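You operate a simulated robot arm through the tools that you are given. There is no shell and no other tool.

The job below is to be done with a simulated two-armed robot. You get a single attempt, and the scene is never put back.

JOB
Hold the yellow drip tray on the top of the steel bench steady with one hand, lift the black threaded pipe out of it with the other and set it down on the top of the steel bench. Set down upright: black threaded pipe.

It is judged by the outcome, as a careful person would: the job done as asked, and still so three seconds after it is handed in. It fails if anything else is knocked over, pushed out of place, dropped, spilled or broken.

ROBOT AND FRAMES
Two 7-joint arms with three-finger grippers on one trunk, on a base that moves. Base frame: it is fixed to the floor where the robot stands at the start and does not move with it; the origin is under the middle of the robot, x ahead of it, y to its left, z up. Lengths are in mm, angles in rad, forces in N, time in s.
The left shoulder is at the start at [30, 124, 1008], the right one opposite. With the tool pointing down near the work surface each hand reaches from about 100 to 780 mm from the robot's upright axis, wherever it stands, measured 20 degrees to its own side. Places, roughly: black threaded pipe [1750, 2250, 1000]; top of the steel bench [1800, 2400, 900]; yellow drip tray [1750, 2250, 1000]. Payload 2.2 kg a hand.
The TCP of each hand is the grasp point between the finger pads, 28 mm short of the fingertips. In the tool frame z runs along the fingers and y along their closing line. The gripper opens to 102 mm; its body begins 71 mm behind the TCP.
Orientation is that of the tool frame in the base frame, as a unit quaternion [w, x, y, z]. With the fingers straight down and closing along the base's y, the tool's x points along the base's -x, its y along +y and its z along -z.

CONTROLS
- The arms move only by the tool arm_command. It takes "left_motion", "right_motion" or both (then of equal length, played together; a hand with none holds still); each is a list of rows, each a list of 7 numbers: the shift along the tool's x, y, z in units of 250 mm (1.0 is 250 mm), then the turn, a rotation vector about the tool's x, y, z in units of 90 degrees (1.0 is 90 degrees), then the opening in per cent of the stroke, from 0 (shut) to 100 (fully open). In form: [[dx, dy, dz, wx, wy, wz, grip], ...]. A call has 1 to 20 rows; each row is the pose to reach, as a shift and turn from the pose commanded when the call began, along the tool's axes at that moment. A call with a number of a shift or a turn outside -1 to 1 is refused whole. Each row takes 0.2 s and may step no farther than 50 mm and 0.15 rad from the row before; otherwise, or with a gripper value out of range, the whole call is refused. Where a pose cannot be reached the arm comes as near as it can. A force on the tool above 40 N (or 10 N above the force at the start of the call, whichever is more), or a blocked arm, ends the call early, and 0.2 s more pass. The fingers move at their own pace (about 143.6 mm/s each) and stop on an object; they squeeze with about 21 N. The grip force told is the motor's: it shows also when the fingers shut on nothing. Time passes only in rows, and 0.2 s behind the last, so rows that repeat a pose let the fingers close. It gives the time, the measured TCP pose, the force on the tool (base axes), the opening and the grip force at its end, in the units of the frame above (readings bear some noise), with the torque about the TCP (base axes, N m) and any sound that the robot's microphone picked up.
- Cameras (640 x 400 px; columns grow to the right, rows downward): "scene" is now at [49.5, -9.3, 1727.5]; the picture's right is [-0.10, -0.99, 0.00], its down [-0.72, 0.07, -0.69] and it looks along [0.69, -0.07, -0.72] (base axes); focal length 271 px, centre (320, 200). "left" rides on the left gripper at [72, 38, -86] in its tool frame; the picture's right is [-0.46, 0.89, 0.00], its down [-0.60, -0.32, -0.73] and it looks along [-0.65, -0.34, 0.68] (tool axes); focal length 256 px, centre (320, 200). "right" rides on the right gripper at [69, 44, -86] in its tool frame; the picture's right is [-0.53, 0.85, 0.00], its down [-0.58, -0.36, -0.73] and it looks along [-0.62, -0.39, 0.68] (tool axes); focal length 256 px, centre (320, 200). There is no depth. A picture from a camera that has moved, and an enlarged one, comes with that camera's place and axes in the base frame and with its lens.
- grab_frame(camera): a new picture of that camera. No time passes.
- raise_lower(by): moves the trunk up (or, below 0, down) by that many mm; the arms and the scene camera ride with it, the base frame stays. It gives what a move gives, with no picture.
- base_move(legs): drives the robot by 1 to 6 legs, each [ahead, left, turn to the left] in mm, mm and rad, along the robot's own axes; the way and the turn of a leg run together, so that a leg with both is an arc; at most 1500 mm and 3.142 rad a leg. The arms and the cameras ride along, it lands a little off, and it stops where it bumps. It gives what a move gives.
- aim_head(pan, tilt): turns the head with the scene camera to pan (to the left, within 2.496 rad either way) and tilt (down, from -0.506 to 1.204), counted from straight ahead of the robot. It gives what a move gives.
- enlarge(camera, box): a new picture of the part [left, top, right, bottom] of that camera's present view, enlarged. No time passes.
- job_done(): hands the job in; it is judged then, once.

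Nothing tells you exact positions but the pictures and the camera data. Unless the task says otherwise, let go and move clear before handing in.

The tools are called after "Emit:" by a JSON object that holds its "name" and its "arguments". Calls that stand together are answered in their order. arm_command: Moves the arms, as the interface text tells. Its arguments: {"type":"object","properties":{"left_motion":{"type":"array"},"right_motion":{"type":"array"}},"required":[]} The other tools are called the same way: raise_lower (by) moves the trunk up or down; base_move (legs) drives the base; aim_head (pan, tilt) turns the head that bears the scene camera; grab_frame (camera) takes a picture; enlarge (camera, box) takes an enlarged picture of a part of a camera's view; job_done () hands the job in.

At the start:

```text
t: 0.0
left_tcp_pos: [641.6, 238.3, 1112.7]
left_tcp_rot: [0.0, 0.001, 1.0, 0.001]
left_contact_force: [0.0, -1.0, 0.0]
left_torque: [0.0, -0.02, 0.02]
left_grip_width: 102.1
left_grip_force: 0.0
right_tcp_pos: [537.5, -189.8, 1197.0]
right_tcp_rot: [0.0, -0.001, 1.0, 0.001]
right_contact_force: [0.9, -0.6, 0.3]
right_torque: [0.02, 0.0, -0.01]
right_grip_width: 102.0
right_grip_force: 0.1
trunk travel left (down, up): [-250.0, 290.0]
robot x, y, heading: [0.3, -1.1, 0.002]
head pan, tilt (commanded): [-0.103, 0.81]
```

scene: 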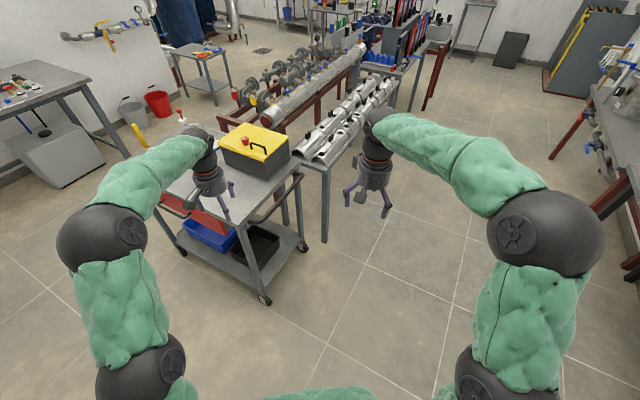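
right: 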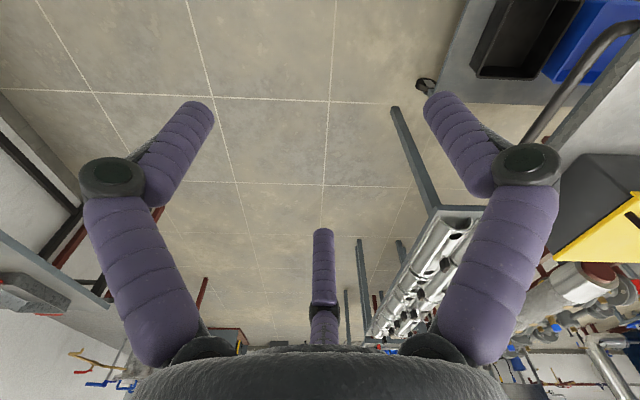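
left: 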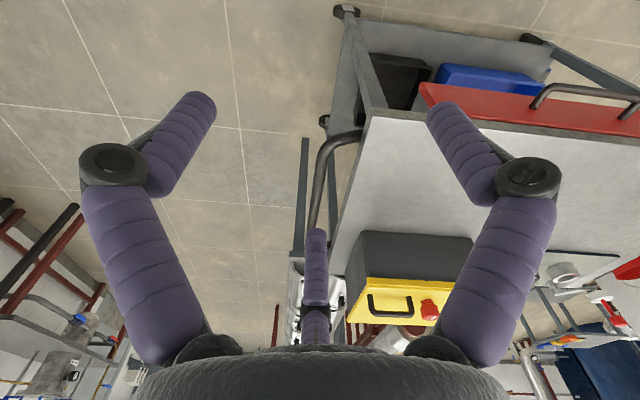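

I see a workshop with a tool cart ahead-left and benches further away; the target bench should be about 2.9 m away, ahead and to the left. I'll turn the head towards it to look first.

Emit:
{"name": "aim_head", "arguments": {"pan": 0.9, "tilt": 0.35}}

```text
t: 1.3
left_tcp_pos: [642.1, 237.7, 1111.0]
left_tcp_rot: [-0.001, 0.0, 1.0, 0.0]
left_contact_force: [-0.4, 0.5, 0.0]
left_torque: [0.04, 0.01, -0.01]
left_grip_width: 102.0
left_grip_force: 0.3
right_tcp_pos: [538.2, -189.0, 1197.0]
right_tcp_rot: [0.0, 0.0, 1.0, 0.0]
right_contact_force: [0.3, -0.5, 0.5]
right_torque: [-0.01, -0.02, 0.01]
right_grip_width: 102.0
right_grip_force: 0.1
trunk travel left (down, up): [-250.0, 290.0]
robot x, y, heading: [1.3, 0.3, -0.001]
head pan, tilt (commanded): [0.901, 0.351]
```

The head is now turned towards the bench; I'll take a picture.

Emit:
{"name": "grab_frame", "arguments": {"camera": "scene"}}

Emit:
{"name": "enlarge", "arguments": {"camera": "scene", "box": [220, 120, 420, 245]}}

```text
taken
camera scene: at [27.7, 71.8, 1767.9], right [0.78, -0.62, 0.0], down [-0.21, -0.27, -0.94], along [0.58, 0.74, -0.34], focal length 271 px, centre (320, 200)
```

scene: 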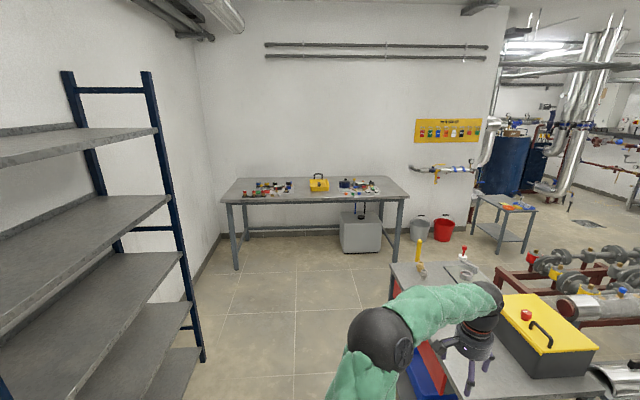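

```text
3.20 times, centred on (320, 182) of scene
camera zoom: at [27.7, 71.8, 1767.9], right [0.78, -0.62, 0.0], down [-0.21, -0.27, -0.94], along [0.58, 0.74, -0.34], focal length 868 px, centre (320, 256)
```

zoom: 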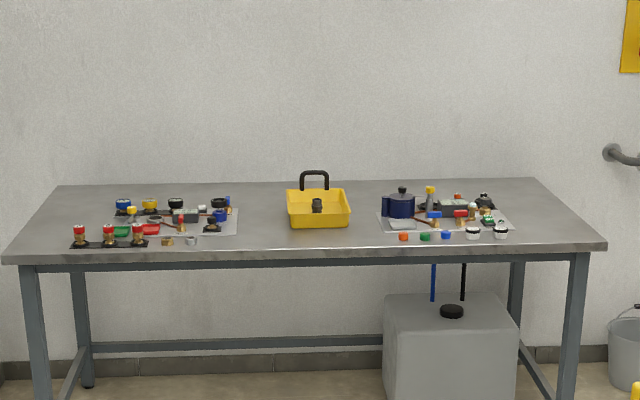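

The yellow tray with the dark pipe sits mid-depth on the bench, which is turned about 0.97 rad to my left; a cart stands to the right of the way and a shelf to the left. I'll check the route before driving.

Emit:
{"name": "aim_head", "arguments": {"pan": 0.7, "tilt": 0.75}}

Emit:
{"name": "grab_frame", "arguments": {"camera": "scene"}}

Emit:
{"name": "aim_head", "arguments": {"pan": 1.5, "tilt": 0.75}}

Emit:
{"name": "grab_frame", "arguments": {"camera": "scene"}}

```text
t: 2.1
left_tcp_pos: [642.1, 238.0, 1111.0]
left_tcp_rot: [0.0, 0.001, 1.0, 0.0]
left_contact_force: [0.5, -0.2, -0.2]
left_torque: [0.0, -0.01, 0.01]
left_grip_width: 102.1
left_grip_force: 0.1
right_tcp_pos: [536.8, -190.9, 1196.5]
right_tcp_rot: [0.001, -0.001, 1.0, 0.0]
right_contact_force: [0.5, -0.5, 0.1]
right_torque: [-0.01, 0.01, 0.02]
right_grip_width: 102.1
right_grip_force: 0.1
trunk travel left (down, up): [-250.0, 290.0]
robot x, y, heading: [-1.6, -4.7, -0.002]
head pan, tilt (commanded): [0.7, 0.75]
```

```text
taken
camera scene: at [33.2, 52.4, 1732.4], right [0.64, -0.76, 0.0], down [-0.52, -0.44, -0.73], along [0.56, 0.47, -0.68], focal length 271 px, centre (320, 200)
```

scene: 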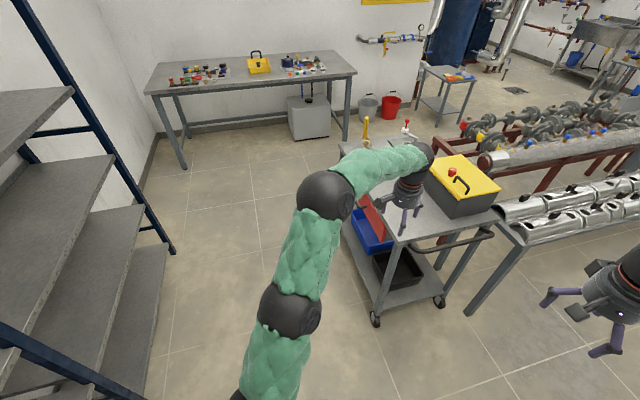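

```text
t: 3.3
left_tcp_pos: [640.9, 238.8, 1111.5]
left_tcp_rot: [0.001, 0.0, 1.0, 0.0]
left_contact_force: [0.4, -0.2, -0.7]
left_torque: [0.0, -0.02, 0.0]
left_grip_width: 101.9
left_grip_force: 0.1
right_tcp_pos: [537.0, -189.2, 1196.1]
right_tcp_rot: [0.0, 0.0, 1.0, 0.0]
right_contact_force: [0.5, -1.0, -0.2]
right_torque: [0.01, 0.0, 0.01]
right_grip_width: 101.9
right_grip_force: 0.1
trunk travel left (down, up): [-250.0, 290.0]
robot x, y, heading: [-1.9, 2.1, 0.004]
head pan, tilt (commanded): [1.499, 0.75]
```

```text
taken
camera scene: at [-24.2, 81.6, 1732.3], right [1.0, -0.07, 0.0], down [-0.05, -0.68, -0.73], along [0.05, 0.73, -0.68], focal length 271 px, centre (320, 200)
```

scene: 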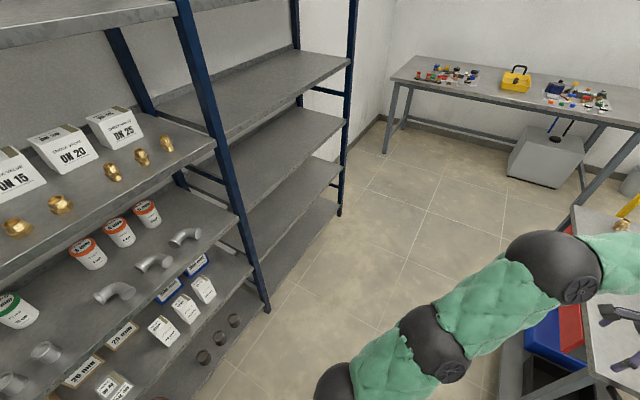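

The way between the shelf (about 0.76 m to its left) and the cart (about 0.45 m to its right) is open along the bench normal. I'll turn 0.974 rad left, then go ahead in steps bearing slightly left of the cart.

Emit:
{"name": "base_move", "arguments": {"legs": [[0, 0, 0.974], [800, 100, 0], [600, 0, 0]]}}

Emit:
{"name": "aim_head", "arguments": {"pan": 0.0, "tilt": 0.6}}

Emit:
{"name": "grab_frame", "arguments": {"camera": "scene"}}

```text
t: 13.2
left_tcp_pos: [893.5, 1894.2, 1110.5]
left_tcp_rot: [0.001, -0.464, 0.886, 0.0]
left_contact_force: [0.0, 1.3, 0.0]
left_torque: [-0.01, -0.02, 0.02]
left_grip_width: 102.2
left_grip_force: 0.0
right_tcp_pos: [1187.0, 1565.7, 1197.3]
right_tcp_rot: [0.0, -0.465, 0.885, 0.0]
right_contact_force: [0.5, -0.1, -0.2]
right_torque: [-0.03, 0.03, 0.0]
right_grip_width: 102.1
right_grip_force: 0.0
trunk travel left (down, up): [-250.0, 290.0]
robot x, y, heading: [726.0, 1229.9, 0.965]
head pan, tilt (commanded): [1.499, 0.75]
```

```text
t: 14.8
left_tcp_pos: [893.3, 1892.8, 1110.8]
left_tcp_rot: [0.0, -0.464, 0.886, 0.0]
left_contact_force: [0.2, -0.7, -0.2]
left_torque: [0.04, -0.03, -0.02]
left_grip_width: 102.2
left_grip_force: 0.1
right_tcp_pos: [1186.5, 1563.7, 1196.4]
right_tcp_rot: [0.0, -0.465, 0.886, 0.0]
right_contact_force: [0.0, -0.1, 0.4]
right_torque: [0.01, -0.03, 0.01]
right_grip_width: 102.0
right_grip_force: 0.0
trunk travel left (down, up): [-250.0, 290.0]
robot x, y, heading: [725.1, 1230.0, 0.967]
head pan, tilt (commanded): [0.0, 0.6]
```

```text
taken
camera scene: at [757.3, 1277.7, 1745.2], right [0.82, -0.57, 0.0], down [-0.32, -0.47, -0.82], along [0.47, 0.68, -0.57], focal length 271 px, centre (320, 200)
```

scene: 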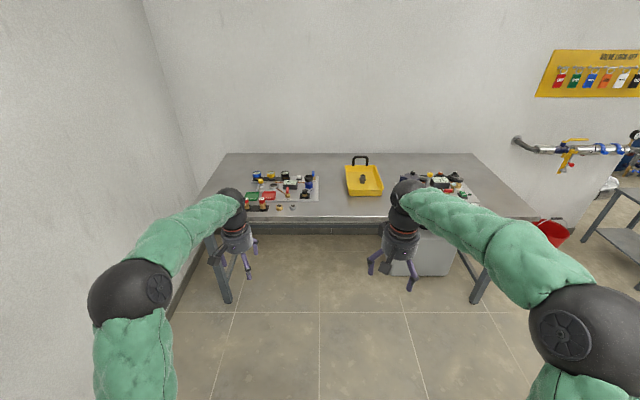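

I'm now about 1 m in front of the bench, with the tray ahead slightly right. I'll enlarge the bench top to see tray and neighbours.

Emit:
{"name": "enlarge", "arguments": {"camera": "scene", "box": [300, 140, 428, 220]}}

Emit:
{"name": "enlarge", "arguments": {"camera": "scene", "box": [220, 130, 540, 330]}}

```text
5.00 times, centred on (364, 180) of scene
camera zoom: at [757.3, 1277.7, 1745.2], right [0.82, -0.57, 0.0], down [-0.32, -0.47, -0.82], along [0.47, 0.68, -0.57], focal length 1357 px, centre (100, 300)
```

zoom: 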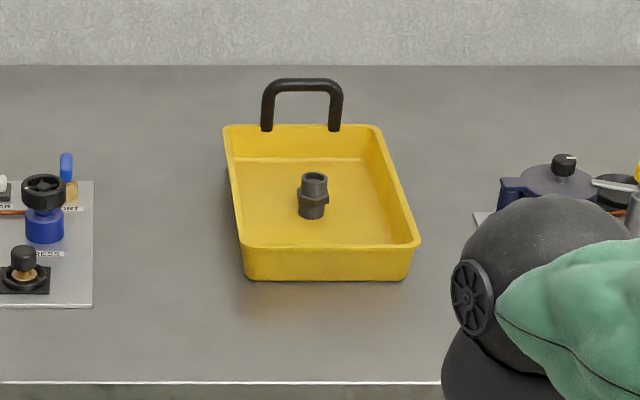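

```text
2.00 times, centred on (380, 230) of scene
camera zoom: at [757.3, 1277.7, 1745.2], right [0.82, -0.57, 0.0], down [-0.32, -0.47, -0.82], along [0.47, 0.68, -0.57], focal length 543 px, centre (200, 140)
```

zoom: 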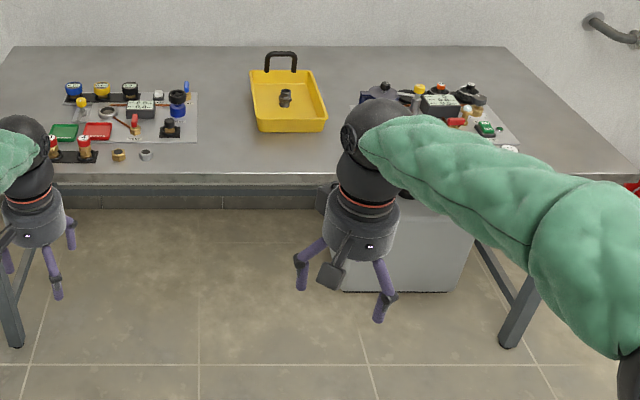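

The pipe stands upright in the middle of the roughly 200 x 280 mm tray, about [1760, 2287], some 320 mm in from the bench's front edge; free bench top lies in front of the tray. I'll drive closer and shift right so the tray is straight ahead.

Emit:
{"name": "base_move", "arguments": {"legs": [[500, -240, 0]]}}

Emit:
{"name": "grab_frame", "arguments": {"camera": "scene"}}

```text
t: 18.0
left_tcp_pos: [1377.1, 2169.3, 1110.3]
left_tcp_rot: [0.0, -0.465, 0.885, 0.001]
left_contact_force: [0.3, -0.3, 0.6]
left_torque: [-0.04, 0.02, 0.01]
left_grip_width: 102.0
left_grip_force: 0.2
right_tcp_pos: [1671.9, 1839.0, 1196.0]
right_tcp_rot: [0.0, -0.464, 0.886, 0.0]
right_contact_force: [0.0, 0.0, -0.6]
right_torque: [-0.04, 0.05, -0.01]
right_grip_width: 101.9
right_grip_force: 0.0
trunk travel left (down, up): [-250.0, 290.0]
robot x, y, heading: [1212.1, 1509.0, 0.966]
head pan, tilt (commanded): [0.0, 0.6]
```

```text
taken
camera scene: at [1243.1, 1553.1, 1745.1], right [0.82, -0.57, 0.0], down [-0.32, -0.47, -0.82], along [0.47, 0.68, -0.57], focal length 271 px, centre (320, 200)
```

scene: 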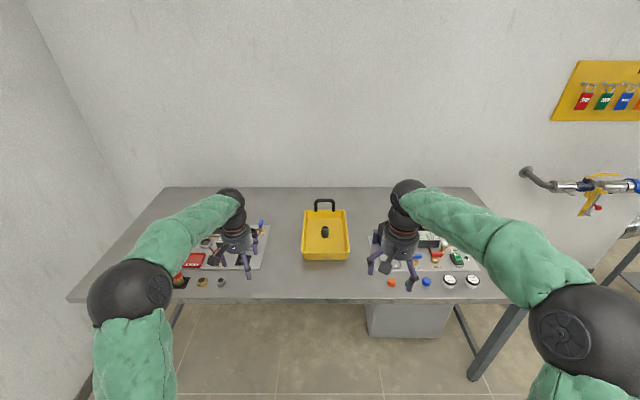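

Tray is now straight ahead, pipe about 0.98 m in front of the robot's axis and bench edge about 0.65 m. Before closing in I'll look down at my own base to judge its clearance.

Emit:
{"name": "aim_head", "arguments": {"pan": 0.0, "tilt": 1.2}}

Emit:
{"name": "grab_frame", "arguments": {"camera": "scene"}}

```text
t: 19.0
left_tcp_pos: [1377.9, 2168.5, 1111.4]
left_tcp_rot: [0.0, -0.465, 0.885, 0.0]
left_contact_force: [-0.4, 0.9, -0.2]
left_torque: [-0.01, -0.03, 0.01]
left_grip_width: 102.0
left_grip_force: 0.1
right_tcp_pos: [1671.8, 1840.1, 1197.5]
right_tcp_rot: [0.0, -0.465, 0.885, 0.0]
right_contact_force: [0.4, -0.5, -0.4]
right_torque: [0.0, -0.03, 0.0]
right_grip_width: 102.0
right_grip_force: 0.0
trunk travel left (down, up): [-250.0, 290.0]
robot x, y, heading: [1209.4, 1503.3, 0.97]
head pan, tilt (commanded): [0.0, 1.201]
```

```text
taken
camera scene: at [1223.9, 1526.1, 1700.6], right [0.82, -0.57, 0.0], down [-0.53, -0.77, -0.36], along [0.21, 0.3, -0.93], focal length 271 px, centre (320, 200)
```

scene: 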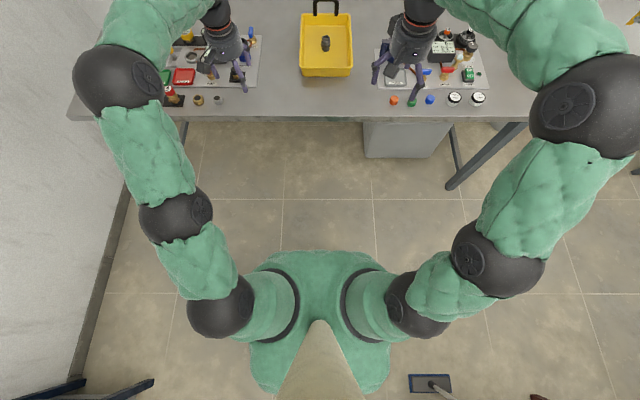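

From above, the torso reaches only ~140 mm ahead of its axis and the tray is straight ahead. I'll go ahead 385 mm so that the pipe is ~600 mm in front.

Emit:
{"name": "base_move", "arguments": {"legs": [[250, 0, 0], [135, 0, 0]]}}

Emit:
{"name": "aim_head", "arguments": {"pan": 0.0, "tilt": 0.9}}

Emit:
{"name": "grab_frame", "arguments": {"camera": "scene"}}

Emit:
{"name": "enlarge", "arguments": {"camera": "scene", "box": [240, 120, 400, 220]}}

Emit:
{"name": "grab_frame", "arguments": {"camera": "left"}}

Emit:
{"name": "grab_frame", "arguments": {"camera": "right"}}

```text
t: 21.7
left_tcp_pos: [1602.6, 2486.2, 1110.9]
left_tcp_rot: [-0.001, -0.463, 0.887, 0.0]
left_contact_force: [-0.3, 1.0, -0.6]
left_torque: [0.0, 0.02, 0.02]
left_grip_width: 101.9
left_grip_force: 0.1
right_tcp_pos: [1894.7, 2155.4, 1196.1]
right_tcp_rot: [0.0, -0.462, 0.887, 0.0]
right_contact_force: [0.3, 0.1, -0.1]
right_torque: [-0.05, 0.01, 0.02]
right_grip_width: 102.0
right_grip_force: 0.2
trunk travel left (down, up): [-250.0, 290.0]
robot x, y, heading: [1429.7, 1817.7, 0.961]
head pan, tilt (commanded): [0.0, 1.201]
```

```text
t: 22.5
left_tcp_pos: [1599.8, 2485.3, 1110.8]
left_tcp_rot: [0.0, -0.463, 0.886, -0.001]
left_contact_force: [0.0, -0.1, -0.4]
left_torque: [-0.01, 0.01, 0.04]
left_grip_width: 102.0
left_grip_force: 0.0
right_tcp_pos: [1892.8, 2155.3, 1196.4]
right_tcp_rot: [-0.001, -0.463, 0.886, -0.001]
right_contact_force: [0.5, 0.1, -0.1]
right_torque: [-0.02, -0.01, -0.01]
right_grip_width: 101.8
right_grip_force: 0.0
trunk travel left (down, up): [-250.0, 290.0]
robot x, y, heading: [1429.1, 1822.3, 0.961]
head pan, tilt (commanded): [0.0, 0.901]
```

```text
taken
camera scene: at [1455.2, 1859.1, 1720.3], right [0.82, -0.57, 0.0], down [-0.45, -0.64, -0.62], along [0.35, 0.51, -0.78], focal length 271 px, centre (320, 200)
```

scene: 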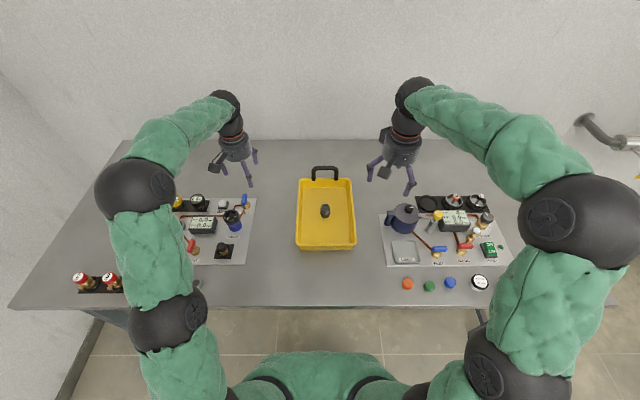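

```text
4.00 times, centred on (320, 170) of scene
camera zoom: at [1455.2, 1859.1, 1720.3], right [0.82, -0.57, 0.0], down [-0.45, -0.64, -0.62], along [0.35, 0.51, -0.78], focal length 1085 px, centre (320, 320)
```

zoom: 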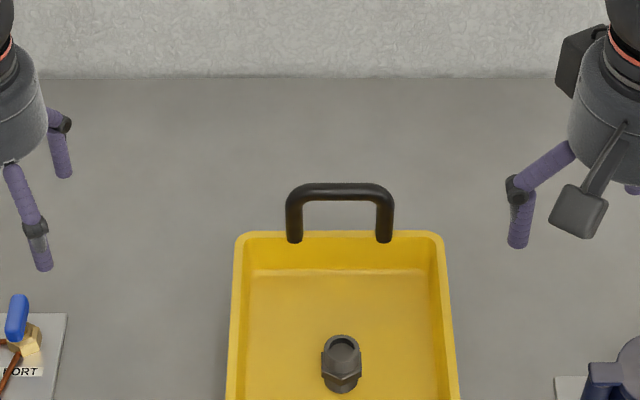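

```text
taken
camera left: at [1527.6, 2447.7, 1196.1], right [-0.46, 0.89, 0.0], down [0.61, 0.31, 0.73], along [0.65, 0.34, -0.68], focal length 256 px, centre (320, 200)
```

left: 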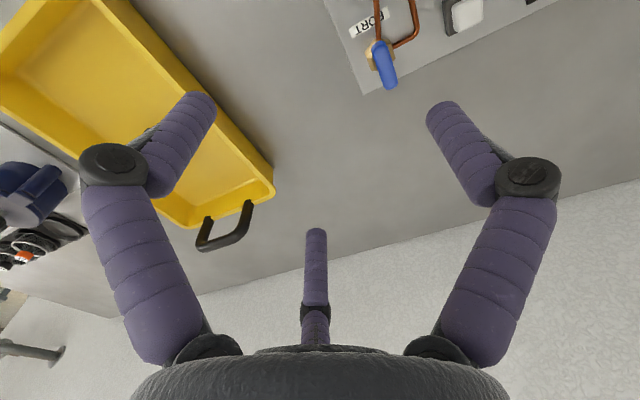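

```text
taken
camera right: at [1816.8, 2123.3, 1283.0], right [-0.39, 0.92, 0.0], down [0.63, 0.26, 0.73], along [0.67, 0.28, -0.68], focal length 256 px, centre (320, 200)
```

right: 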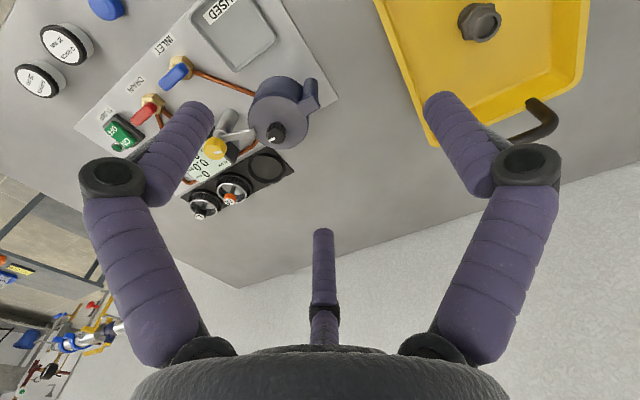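

I see the tray directly ahead with the pipe standing in it at about [1805, 2321], and instrument plates either side. First I'll close the right gripper in free air to see how its three fingers come together.

Emit:
{"name": "arm_command", "arguments": {"right_motion": [[0, 0, 0, 0, 0, 0, 40], [0, 0, 0, 0, 0, 0, 40], [0, 0, 0, 0, 0, 0, 40]]}}

Emit:
{"name": "grab_frame", "arguments": {"camera": "right"}}

Emit:
{"name": "arm_command", "arguments": {"right_motion": [[0, 0, 0, 0, 0, 0, 0], [0, 0, 0, 0, 0, 0, 0], [0, 0, 0, 0, 0, 0, 0]]}}

Emit:
{"name": "grab_frame", "arguments": {"camera": "right"}}

```text
t: 23.3
left_tcp_pos: [1601.6, 2484.7, 1111.9]
left_tcp_rot: [-0.001, -0.463, 0.887, 0.0]
left_contact_force: [-1.2, -0.8, 0.2]
left_torque: [0.01, 0.02, 0.01]
left_grip_width: 102.0
left_grip_force: 0.1
right_tcp_pos: [1891.2, 2154.6, 1195.6]
right_tcp_rot: [0.0, -0.463, 0.886, 0.0]
right_contact_force: [-0.2, -0.2, 0.4]
right_torque: [-0.01, 0.01, 0.03]
right_grip_width: 40.8
right_grip_force: 0.1
trunk travel left (down, up): [-250.0, 290.0]
robot x, y, heading: [1431.6, 1823.9, 0.96]
head pan, tilt (commanded): [0.0, 0.901]
```

```text
taken
camera right: at [1816.9, 2123.5, 1282.9], right [-0.39, 0.92, 0.0], down [0.63, 0.27, 0.73], along [0.67, 0.28, -0.68], focal length 256 px, centre (320, 200)
```

right: 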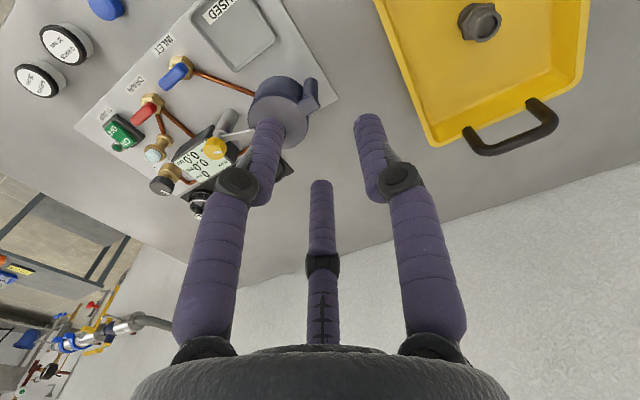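

```text
t: 24.1
left_tcp_pos: [1601.2, 2485.7, 1111.4]
left_tcp_rot: [0.0, -0.462, 0.887, 0.0]
left_contact_force: [0.2, 0.4, 1.1]
left_torque: [-0.03, 0.01, 0.02]
left_grip_width: 102.1
left_grip_force: 0.1
right_tcp_pos: [1894.0, 2154.9, 1196.5]
right_tcp_rot: [0.0, -0.462, 0.887, 0.0]
right_contact_force: [0.7, 0.5, 0.4]
right_torque: [-0.02, -0.01, 0.03]
right_grip_width: 2.2
right_grip_force: 21.6
trunk travel left (down, up): [-250.0, 290.0]
robot x, y, heading: [1429.2, 1823.0, 0.962]
head pan, tilt (commanded): [0.0, 0.901]
```

```text
taken
camera right: at [1816.9, 2123.6, 1282.9], right [-0.39, 0.92, 0.0], down [0.63, 0.27, 0.73], along [0.67, 0.28, -0.68], focal length 256 px, centre (320, 200)
```

right: 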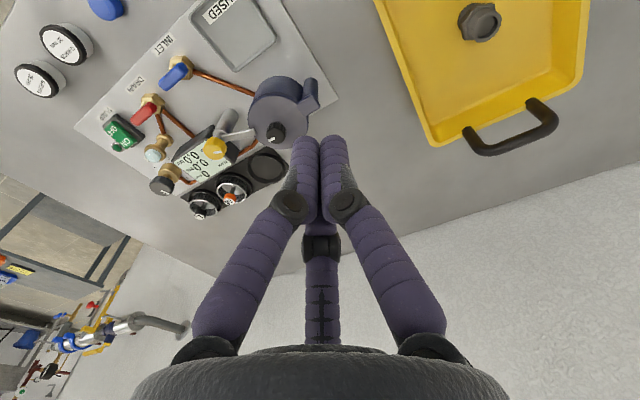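

The three fingers close radially onto one point, which suits the round pipe. I'll enlarge the tray from the head camera to measure it exactly.

Emit:
{"name": "enlarge", "arguments": {"camera": "scene", "box": [256, 160, 400, 250]}}

Emit:
{"name": "arm_command", "arguments": {"right_motion": [[0, 0, 0, 0, 0, 0, 80], [0, 0, 0, 0, 0, 0, 80], [0, 0, 0, 0, 0, 0, 80]]}}

```text
4.44 times, centred on (328, 205) of scene
camera zoom: at [1455.5, 1859.5, 1720.4], right [0.82, -0.57, 0.0], down [-0.45, -0.64, -0.62], along [0.36, 0.51, -0.78], focal length 1206 px, centre (284, 178)
```

zoom: 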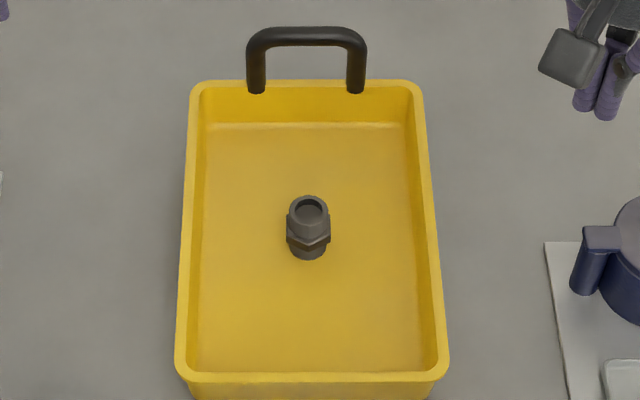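

```text
t: 24.9
left_tcp_pos: [1601.6, 2484.0, 1110.2]
left_tcp_rot: [0.0, -0.463, 0.886, 0.0]
left_contact_force: [-0.9, -0.3, -0.2]
left_torque: [-0.01, 0.01, 0.01]
left_grip_width: 102.0
left_grip_force: 0.1
right_tcp_pos: [1892.6, 2155.1, 1197.3]
right_tcp_rot: [0.001, -0.463, 0.887, -0.001]
right_contact_force: [0.3, -0.4, 0.1]
right_torque: [0.01, 0.01, 0.0]
right_grip_width: 81.6
right_grip_force: 0.1
trunk travel left (down, up): [-250.0, 290.0]
robot x, y, heading: [1432.2, 1822.6, 0.963]
head pan, tilt (commanded): [0.0, 0.901]
```

The tray measures about 200 mm wide by 295 mm deep with rim near z 950; the pipe (about Ø30–36 mm, 48 mm tall) stands close to [1803, 2323]. I'll check the rim height through the left hand camera.

Emit:
{"name": "enlarge", "arguments": {"camera": "left", "box": [140, 120, 300, 260]}}

Emit:
{"name": "enlarge", "arguments": {"camera": "right", "box": [400, 0, 600, 160]}}

```text
2.86 times, centred on (220, 190) of left
camera zoom: at [1527.7, 2447.9, 1195.9], right [-0.46, 0.89, 0.0], down [0.61, 0.31, 0.73], along [0.65, 0.34, -0.68], focal length 731 px, centre (606, 229)
```

zoom: 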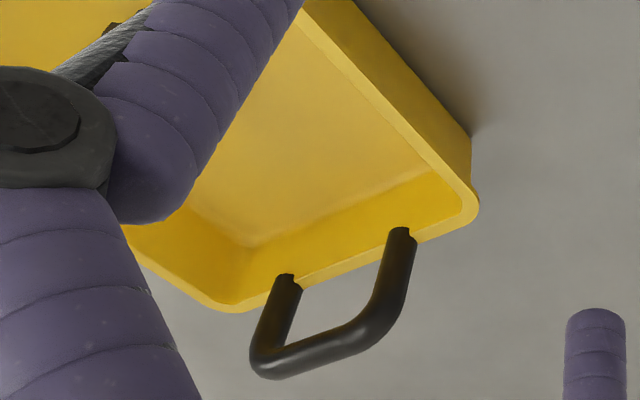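

```text
2.50 times, centred on (500, 80) of right
camera zoom: at [1816.9, 2123.6, 1282.9], right [-0.39, 0.92, 0.0], down [0.63, 0.27, 0.73], along [0.67, 0.28, -0.68], focal length 640 px, centre (-130, 500)
```

zoom: 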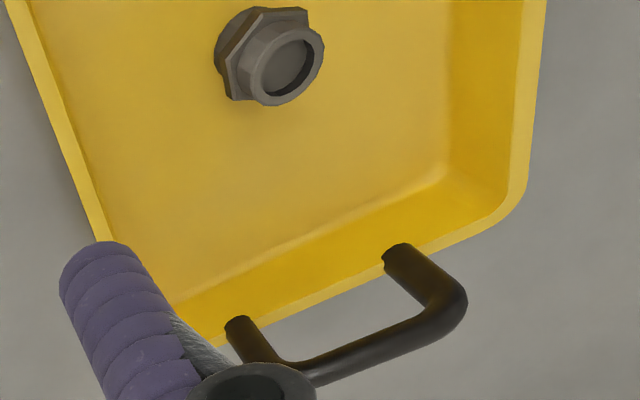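

Triangulating between the head and hand cameras, the bench top is nearer z ≈ 862, the tray rim z ≈ 913 and the pipe top z ≈ 921, with the pipe at about [1818, 2342]. The far-left tray wall would be near my reach limit, so I'll creep 75 mm closer.

Emit:
{"name": "base_move", "arguments": {"legs": [[75, 0, 0]]}}

Emit:
{"name": "grab_frame", "arguments": {"camera": "scene"}}

Emit:
{"name": "enlarge", "arguments": {"camera": "scene", "box": [256, 180, 400, 270]}}

```text
t: 25.9
left_tcp_pos: [1642.9, 2547.2, 1111.0]
left_tcp_rot: [-0.001, -0.463, 0.887, 0.0]
left_contact_force: [0.4, 1.0, -0.5]
left_torque: [-0.05, 0.05, 0.01]
left_grip_width: 101.9
left_grip_force: 0.1
right_tcp_pos: [1935.2, 2216.5, 1194.4]
right_tcp_rot: [-0.001, -0.463, 0.886, -0.001]
right_contact_force: [0.5, 0.5, -0.6]
right_torque: [-0.05, 0.02, 0.0]
right_grip_width: 81.4
right_grip_force: 0.1
trunk travel left (down, up): [-250.0, 290.0]
robot x, y, heading: [1470.1, 1881.9, 0.959]
head pan, tilt (commanded): [0.0, 0.901]
```

```text
taken
camera scene: at [1498.8, 1921.7, 1720.3], right [0.82, -0.57, 0.0], down [-0.45, -0.64, -0.62], along [0.35, 0.51, -0.78], focal length 271 px, centre (320, 200)
```

scene: 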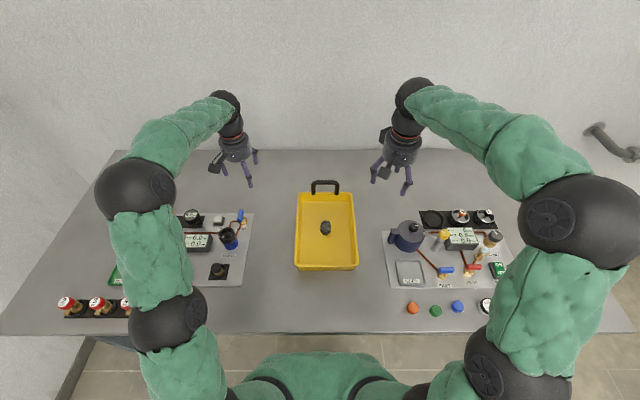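

```text
4.44 times, centred on (328, 225) of scene
camera zoom: at [1498.8, 1921.7, 1720.3], right [0.82, -0.57, 0.0], down [-0.45, -0.64, -0.62], along [0.35, 0.51, -0.78], focal length 1206 px, centre (284, 89)
```

zoom: 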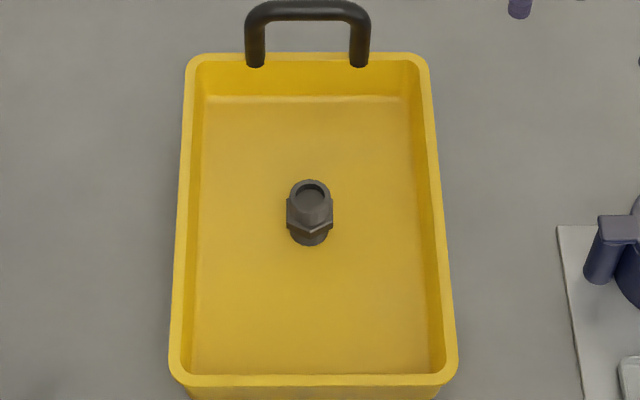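

The tray is now about 570 mm ahead of the shoulders and clear of both hands. I'll bring the left hand over the rear part of the tray's left wall, leaning slightly outward, at a safe height, and then look.

Emit:
{"name": "arm_command", "arguments": {"left_motion": [[-0.003, -0.081, 0.0, 0.0135, 0, 0, 80], [-0.007, -0.162, 0.04, 0.027, 0, 0, 80], [-0.01, -0.243, 0.08, 0.0405, 0, 0, 80], [-0.014, -0.324, 0.13, 0.054, 0, 0, 80], [-0.017, -0.405, 0.18, 0.0675, 0, 0, 80], [-0.02, -0.486, 0.23, 0.081, 0, 0, 80], [-0.024, -0.567, 0.28, 0.0945, 0, 0, 80], [-0.027, -0.648, 0.324, 0.108, 0, 0, 80], [-0.027, -0.648, 0.324, 0.108, 0, 0, 80]]}}

Emit:
{"name": "grab_frame", "arguments": {"camera": "left"}}

Emit:
{"name": "grab_frame", "arguments": {"camera": "scene"}}

```text
t: 27.9
left_tcp_pos: [1779.6, 2456.0, 1029.2]
left_tcp_rot: [0.039, -0.462, 0.883, -0.076]
left_contact_force: [0.0, 0.8, -1.0]
left_torque: [-0.01, -0.02, 0.02]
left_grip_width: 81.6
left_grip_force: 0.2
right_tcp_pos: [1934.1, 2215.3, 1197.8]
right_tcp_rot: [-0.001, -0.463, 0.886, -0.002]
right_contact_force: [-0.4, -0.7, -0.1]
right_torque: [-0.01, 0.02, 0.0]
right_grip_width: 81.4
right_grip_force: 0.1
trunk travel left (down, up): [-250.0, 290.0]
robot x, y, heading: [1472.1, 1881.6, 0.959]
head pan, tilt (commanded): [0.0, 0.901]
```

```text
taken
camera left: at [1694.7, 2427.3, 1106.9], right [-0.45, 0.88, -0.15], down [0.5, 0.39, 0.77], along [0.74, 0.27, -0.61], focal length 256 px, centre (320, 200)
```

left: 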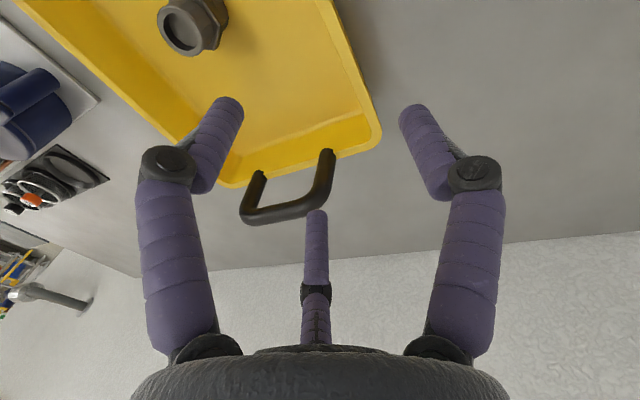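

```text
taken
camera scene: at [1497.0, 1919.7, 1720.4], right [0.82, -0.57, 0.0], down [-0.45, -0.64, -0.62], along [0.36, 0.51, -0.78], focal length 271 px, centre (320, 200)
```

scene: 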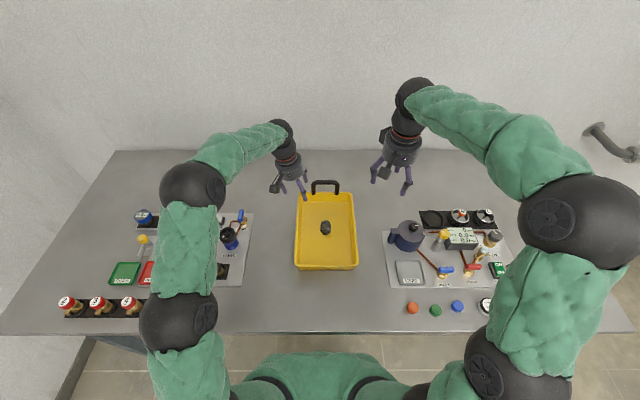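

The left hand hovers above the left wall near its rear corner. I'll enlarge its view to locate the wall exactly between the fingers.

Emit:
{"name": "enlarge", "arguments": {"camera": "left", "box": [220, 0, 440, 180]}}

Emit:
{"name": "enlarge", "arguments": {"camera": "scene", "box": [256, 140, 400, 230]}}

```text
2.22 times, centred on (330, 90) of left
camera zoom: at [1694.7, 2427.3, 1106.9], right [-0.45, 0.88, -0.15], down [0.5, 0.39, 0.77], along [0.74, 0.27, -0.61], focal length 569 px, centre (298, 444)
```

zoom: 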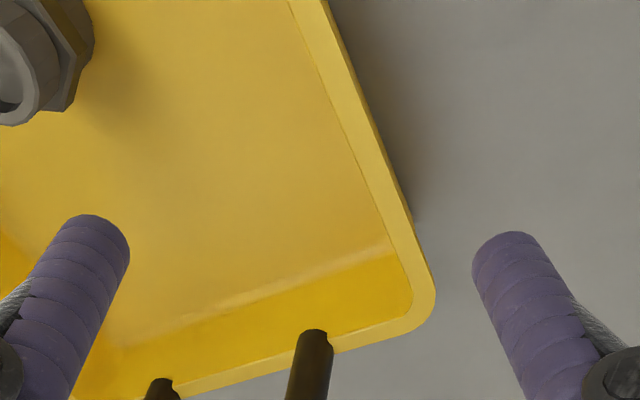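

```text
4.44 times, centred on (328, 185) of scene
camera zoom: at [1497.0, 1919.7, 1720.4], right [0.82, -0.57, 0.0], down [-0.45, -0.64, -0.62], along [0.36, 0.51, -0.78], focal length 1206 px, centre (284, 267)
```

zoom: 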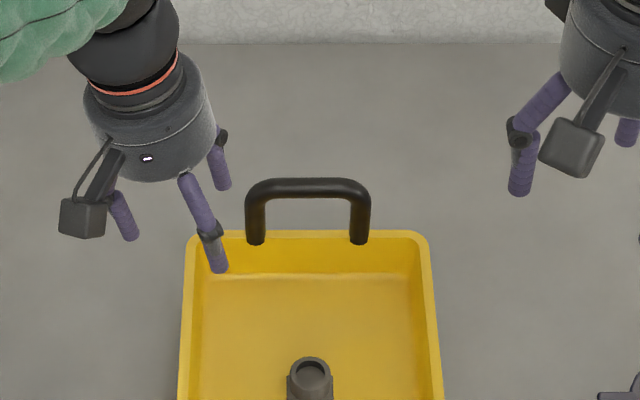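

The left wall's rim is about 9 mm thick, leaning outward, at the middle of the finger gap and running straight away from me. I'll lower the left hand to just above the rim and check again.

Emit:
{"name": "arm_command", "arguments": {"left_motion": [[0.004, 0.0105, 0.052, 0, 0, 0, 80], [0.008, 0.021, 0.105, 0, 0, 0, 80], [0.012, 0.0315, 0.157, 0, 0, 0, 80], [0.016, 0.042, 0.21, 0, 0, 0, 80], [0.02, 0.0525, 0.262, 0, 0, 0, 80], [0.02, 0.063, 0.314, 0, 0, 0, 80], [0.02, 0.063, 0.314, 0, 0, 0, 80]]}}

Emit:
{"name": "grab_frame", "arguments": {"camera": "left"}}

Emit:
{"name": "enlarge", "arguments": {"camera": "scene", "box": [256, 140, 400, 230]}}

```text
t: 29.6
left_tcp_pos: [1774.7, 2455.1, 949.4]
left_tcp_rot: [0.039, -0.46, 0.884, -0.075]
left_contact_force: [0.8, 0.0, 0.3]
left_torque: [0.01, 0.01, -0.01]
left_grip_width: 81.4
left_grip_force: 0.0
right_tcp_pos: [1935.2, 2214.9, 1196.6]
right_tcp_rot: [-0.001, -0.463, 0.886, -0.001]
right_contact_force: [0.0, 0.3, 0.2]
right_torque: [-0.04, 0.01, 0.03]
right_grip_width: 81.7
right_grip_force: 0.1
trunk travel left (down, up): [-250.0, 290.0]
robot x, y, heading: [1475.2, 1880.6, 0.959]
head pan, tilt (commanded): [0.0, 0.901]
```

```text
taken
camera left: at [1689.5, 2425.7, 1026.8], right [-0.45, 0.88, -0.15], down [0.5, 0.39, 0.77], along [0.74, 0.27, -0.62], focal length 256 px, centre (320, 200)
```

left: 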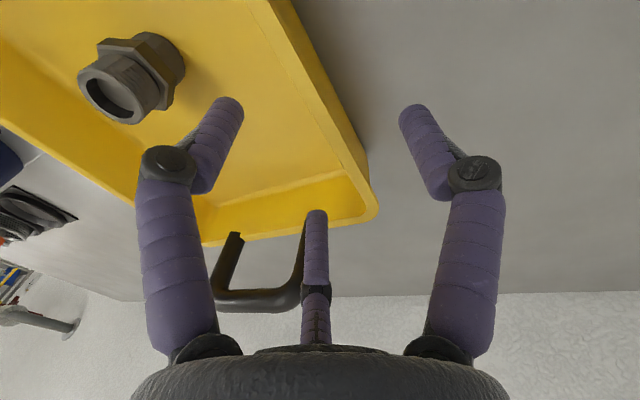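

```text
4.44 times, centred on (328, 185) of scene
camera zoom: at [1497.3, 1919.5, 1720.4], right [0.82, -0.57, 0.0], down [-0.45, -0.64, -0.62], along [0.35, 0.51, -0.78], focal length 1206 px, centre (284, 267)
```

zoom: 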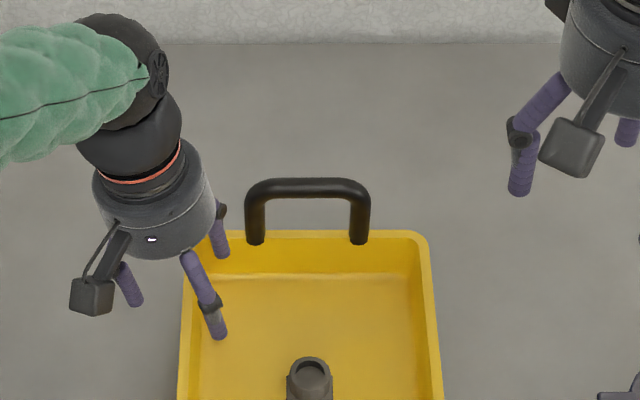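

The wall seems to lie between the inner pair and the outer finger; I'll zoom to confirm its exact offset.

Emit:
{"name": "enlarge", "arguments": {"camera": "left", "box": [200, 0, 440, 230]}}

```text
1.74 times, centred on (320, 115) of left
camera zoom: at [1689.5, 2425.7, 1026.8], right [-0.45, 0.88, -0.15], down [0.5, 0.39, 0.77], along [0.74, 0.27, -0.62], focal length 445 px, centre (320, 348)
```

zoom: 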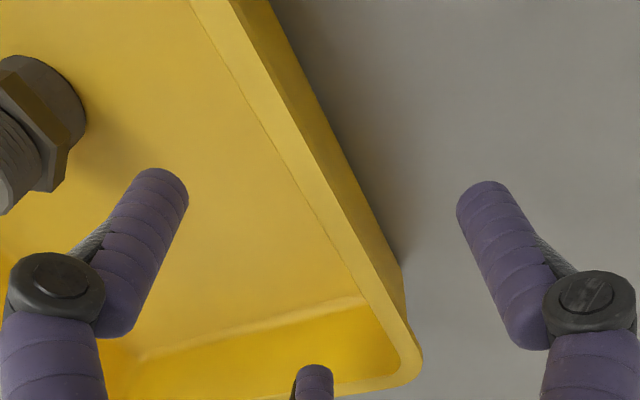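

The wall centre lies about 3 mm left of the hand's axis, which is about where the three fingers will meet it. I'll lower the left hand slowly over the wall.

Emit:
{"name": "arm_command", "arguments": {"left_motion": [[0, 0.0024, 0.02, 0, 0, 0, 80], [0, 0.005, 0.04, 0, 0, 0, 80], [0, 0.0073, 0.06, 0, 0, 0, 80], [0, 0.0098, 0.08, 0, 0, 0, 80], [0, 0.0122, 0.1, 0, 0, 0, 80], [0, 0.0146, 0.12, 0, 0, 0, 80], [0, 0.0171, 0.14, 0, 0, 0, 80], [0, 0.0195, 0.161, 0, 0, 0, 80], [0, 0.0195, 0.161, 0, 0, 0, 80]]}}

Emit:
{"name": "grab_frame", "arguments": {"camera": "left"}}

Emit:
{"name": "enlarge", "arguments": {"camera": "scene", "box": [256, 160, 400, 250]}}

```text
t: 31.6
left_tcp_pos: [1775.6, 2454.6, 910.5]
left_tcp_rot: [0.039, -0.461, 0.884, -0.075]
left_contact_force: [0.9, 0.4, 0.1]
left_torque: [-0.03, 0.02, -0.03]
left_grip_width: 81.5
left_grip_force: 0.2
right_tcp_pos: [1933.6, 2215.5, 1196.1]
right_tcp_rot: [-0.001, -0.463, 0.886, -0.001]
right_contact_force: [-0.2, 0.2, -0.3]
right_torque: [0.03, -0.03, 0.0]
right_grip_width: 81.8
right_grip_force: 0.1
trunk travel left (down, up): [-250.0, 290.0]
robot x, y, heading: [1470.9, 1880.8, 0.961]
head pan, tilt (commanded): [0.0, 0.901]
```

```text
taken
camera left: at [1691.1, 2424.9, 986.8], right [-0.45, 0.88, -0.15], down [0.5, 0.39, 0.77], along [0.74, 0.27, -0.62], focal length 256 px, centre (320, 200)
```

left: 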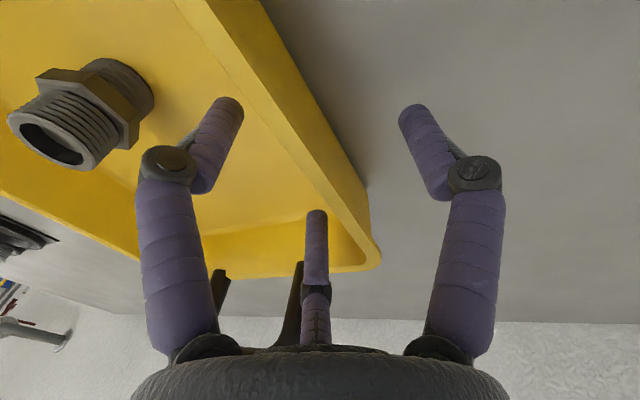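

```text
4.44 times, centred on (328, 205) of scene
camera zoom: at [1497.4, 1919.6, 1720.4], right [0.82, -0.57, 0.0], down [-0.45, -0.64, -0.62], along [0.35, 0.51, -0.78], focal length 1206 px, centre (284, 178)
```

zoom: 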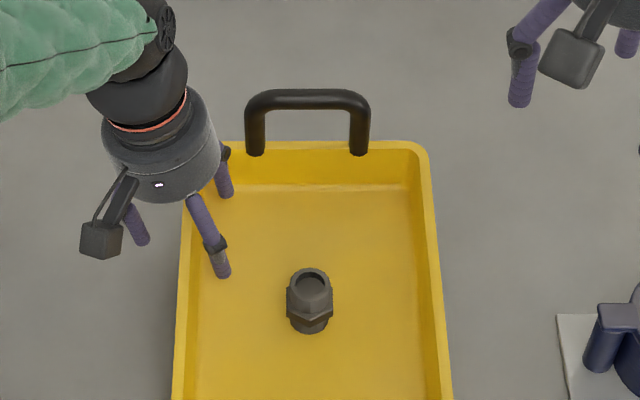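

The fingers straddle the wall without touching (no force). I'll close the left gripper partly and check centring before gripping.

Emit:
{"name": "arm_command", "arguments": {"left_motion": [[0, 0, 0, 0, 0, 0, 40], [0, 0, 0, 0, 0, 0, 40], [0, 0, 0, 0, 0, 0, 40]]}}

Emit:
{"name": "grab_frame", "arguments": {"camera": "left"}}

```text
t: 32.4
left_tcp_pos: [1776.0, 2454.3, 910.1]
left_tcp_rot: [0.039, -0.461, 0.884, -0.076]
left_contact_force: [-0.5, 0.3, -0.1]
left_torque: [0.03, 0.0, 0.0]
left_grip_width: 40.9
left_grip_force: 0.1
right_tcp_pos: [1935.6, 2215.7, 1196.8]
right_tcp_rot: [-0.001, -0.464, 0.886, 0.0]
right_contact_force: [-0.8, 0.4, 0.2]
right_torque: [0.0, 0.02, 0.01]
right_grip_width: 81.5
right_grip_force: 0.1
trunk travel left (down, up): [-250.0, 290.0]
robot x, y, heading: [1475.5, 1881.3, 0.963]
head pan, tilt (commanded): [0.0, 0.901]
```

```text
taken
camera left: at [1691.2, 2424.8, 986.8], right [-0.45, 0.88, -0.15], down [0.5, 0.39, 0.77], along [0.74, 0.27, -0.62], focal length 256 px, centre (320, 200)
```

left: 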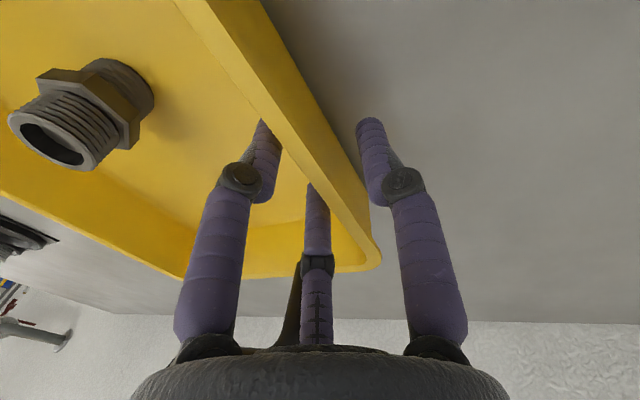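

The wall is nicely centred between inner and outer fingers. I'll close the left gripper fully in stages.

Emit:
{"name": "arm_command", "arguments": {"left_motion": [[0, 0, 0, 0, 0, 0, 32], [0, 0, 0, 0, 0, 0, 26], [0, 0, 0, 0, 0, 0, 20], [0, 0, 0, 0, 0, 0, 15], [0, 0, 0, 0, 0, 0, 10], [0, 0, 0, 0, 0, 0, 5], [0, 0, 0, 0, 0, 0, 0], [0, 0, 0, 0, 0, 0, 0], [0, 0, 0, 0, 0, 0, 0]]}}

Emit:
{"name": "grab_frame", "arguments": {"camera": "left"}}

Emit:
{"name": "enlarge", "arguments": {"camera": "scene", "box": [256, 180, 400, 270]}}

```text
t: 34.4
left_tcp_pos: [1775.6, 2454.2, 910.5]
left_tcp_rot: [0.038, -0.461, 0.884, -0.076]
left_contact_force: [0.3, 0.6, -5.1]
left_torque: [0.43, 0.21, 0.01]
left_grip_width: 9.3
left_grip_force: 20.7
right_tcp_pos: [1935.2, 2215.9, 1196.7]
right_tcp_rot: [-0.001, -0.464, 0.886, 0.0]
right_contact_force: [-0.9, 0.0, -0.3]
right_torque: [-0.01, 0.02, -0.03]
right_grip_width: 81.5
right_grip_force: 0.2
trunk travel left (down, up): [-250.0, 290.0]
robot x, y, heading: [1473.2, 1882.2, 0.964]
head pan, tilt (commanded): [0.0, 0.901]
```

```text
taken
camera left: at [1691.3, 2424.9, 986.3], right [-0.45, 0.88, -0.15], down [0.5, 0.39, 0.77], along [0.74, 0.27, -0.62], focal length 256 px, centre (320, 200)
```

left: 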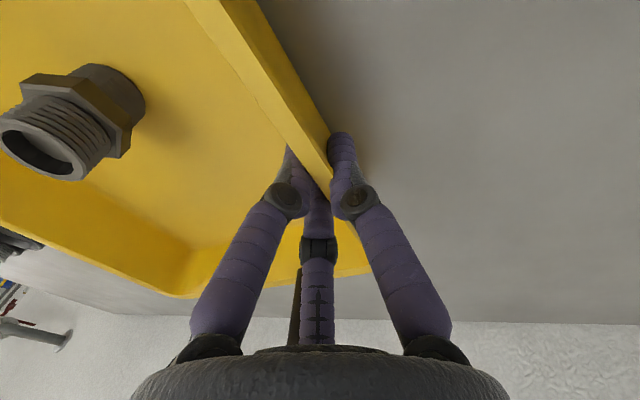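

```text
4.44 times, centred on (328, 225) of scene
camera zoom: at [1497.7, 1920.1, 1720.3], right [0.82, -0.57, 0.0], down [-0.45, -0.64, -0.62], along [0.35, 0.51, -0.78], focal length 1206 px, centre (284, 89)
```

zoom: 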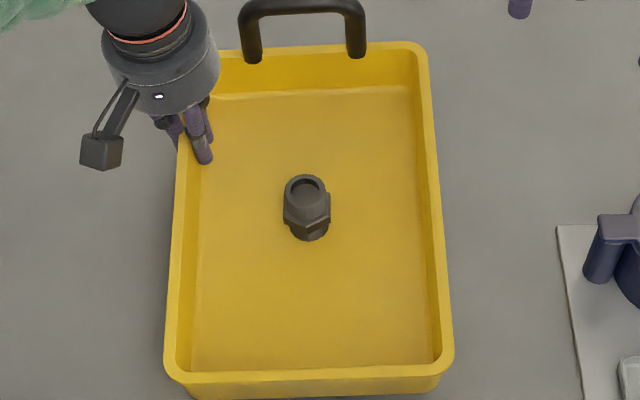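

The left hand grips the wall, but the picture and the ~5 N load suggest the tray's right side has lifted slightly. I'll look closely at the front and right edges to measure this.

Emit:
{"name": "enlarge", "arguments": {"camera": "scene", "box": [284, 225, 380, 285]}}

Emit:
{"name": "grab_frame", "arguments": {"camera": "right"}}

Emit:
{"name": "enlarge", "arguments": {"camera": "left", "box": [0, 0, 400, 300]}}

```text
6.67 times, centred on (332, 255) of scene
camera zoom: at [1497.7, 1920.1, 1720.3], right [0.82, -0.57, 0.0], down [-0.45, -0.64, -0.62], along [0.35, 0.51, -0.78], focal length 1809 px, centre (240, -167)
```

zoom: 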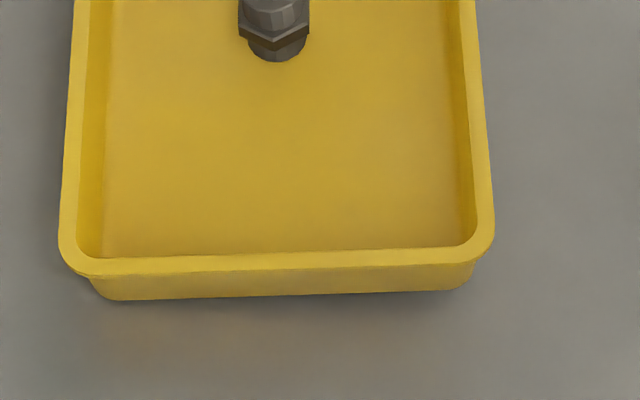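

```text
taken
camera right: at [1859.0, 2184.2, 1282.5], right [-0.39, 0.92, 0.0], down [0.63, 0.27, 0.73], along [0.67, 0.28, -0.68], focal length 256 px, centre (320, 200)
```

right: 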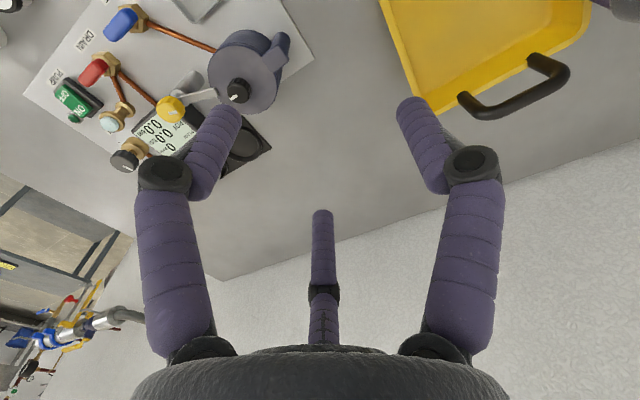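

```text
1.33 times, centred on (200, 150) of left
camera zoom: at [1691.3, 2424.9, 986.3], right [-0.45, 0.88, -0.15], down [0.5, 0.39, 0.77], along [0.74, 0.27, -0.62], focal length 341 px, centre (480, 267)
```

zoom: 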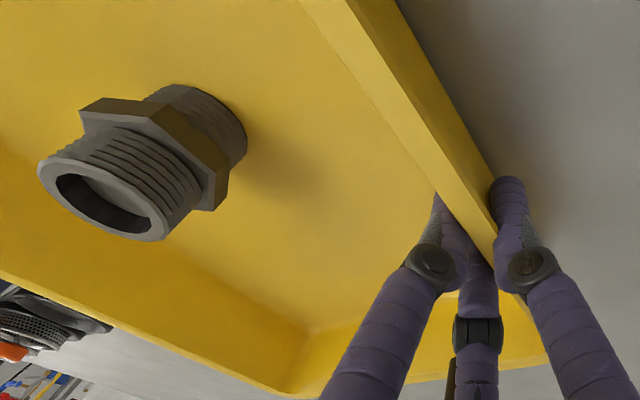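

I need a finer look at the front edge of the tray on both sides to tell a small yaw from a lift.

Emit:
{"name": "enlarge", "arguments": {"camera": "scene", "box": [286, 250, 326, 275]}}

Emit:
{"name": "enlarge", "arguments": {"camera": "scene", "box": [326, 250, 366, 275]}}

Emit:
{"name": "enlarge", "arguments": {"camera": "scene", "box": [296, 175, 360, 215]}}

```text
16.00 times, centred on (306, 262) of scene
camera zoom: at [1497.7, 1920.1, 1720.3], right [0.82, -0.57, 0.0], down [-0.45, -0.64, -0.62], along [0.35, 0.51, -0.78], focal length 4342 px, centre (544, -800)
```

zoom: 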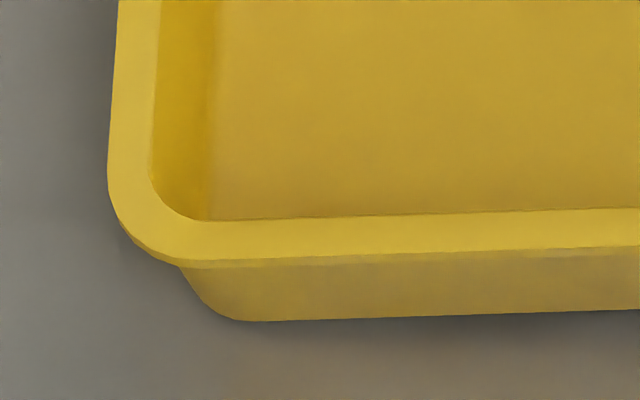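

```text
16.00 times, centred on (346, 262) of scene
camera zoom: at [1497.7, 1920.1, 1720.3], right [0.82, -0.57, 0.0], down [-0.45, -0.64, -0.62], along [0.35, 0.51, -0.78], focal length 4342 px, centre (-96, -800)
```

zoom: 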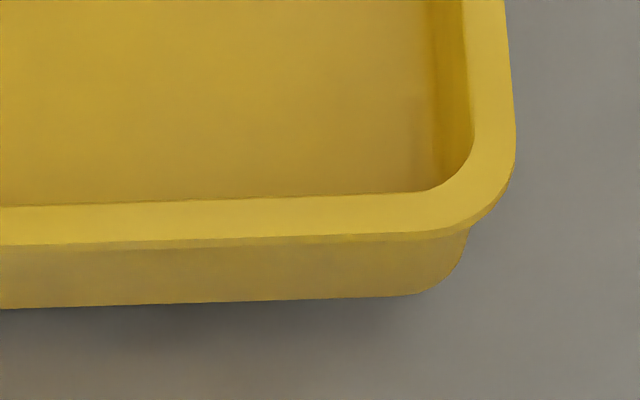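

```text
10.00 times, centred on (328, 195) of scene
camera zoom: at [1497.7, 1920.1, 1720.3], right [0.82, -0.57, 0.0], down [-0.45, -0.64, -0.62], along [0.35, 0.51, -0.78], focal length 2714 px, centre (240, 250)
```

zoom: 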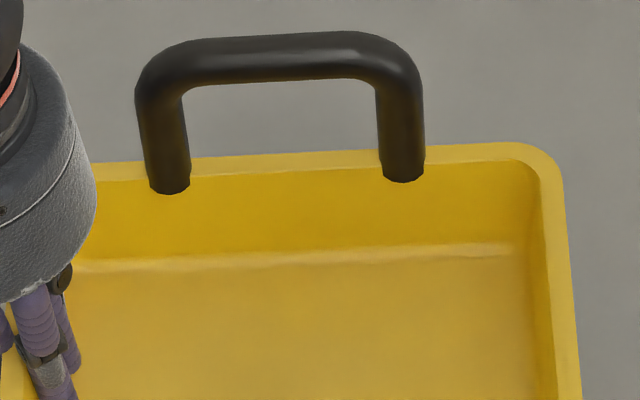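

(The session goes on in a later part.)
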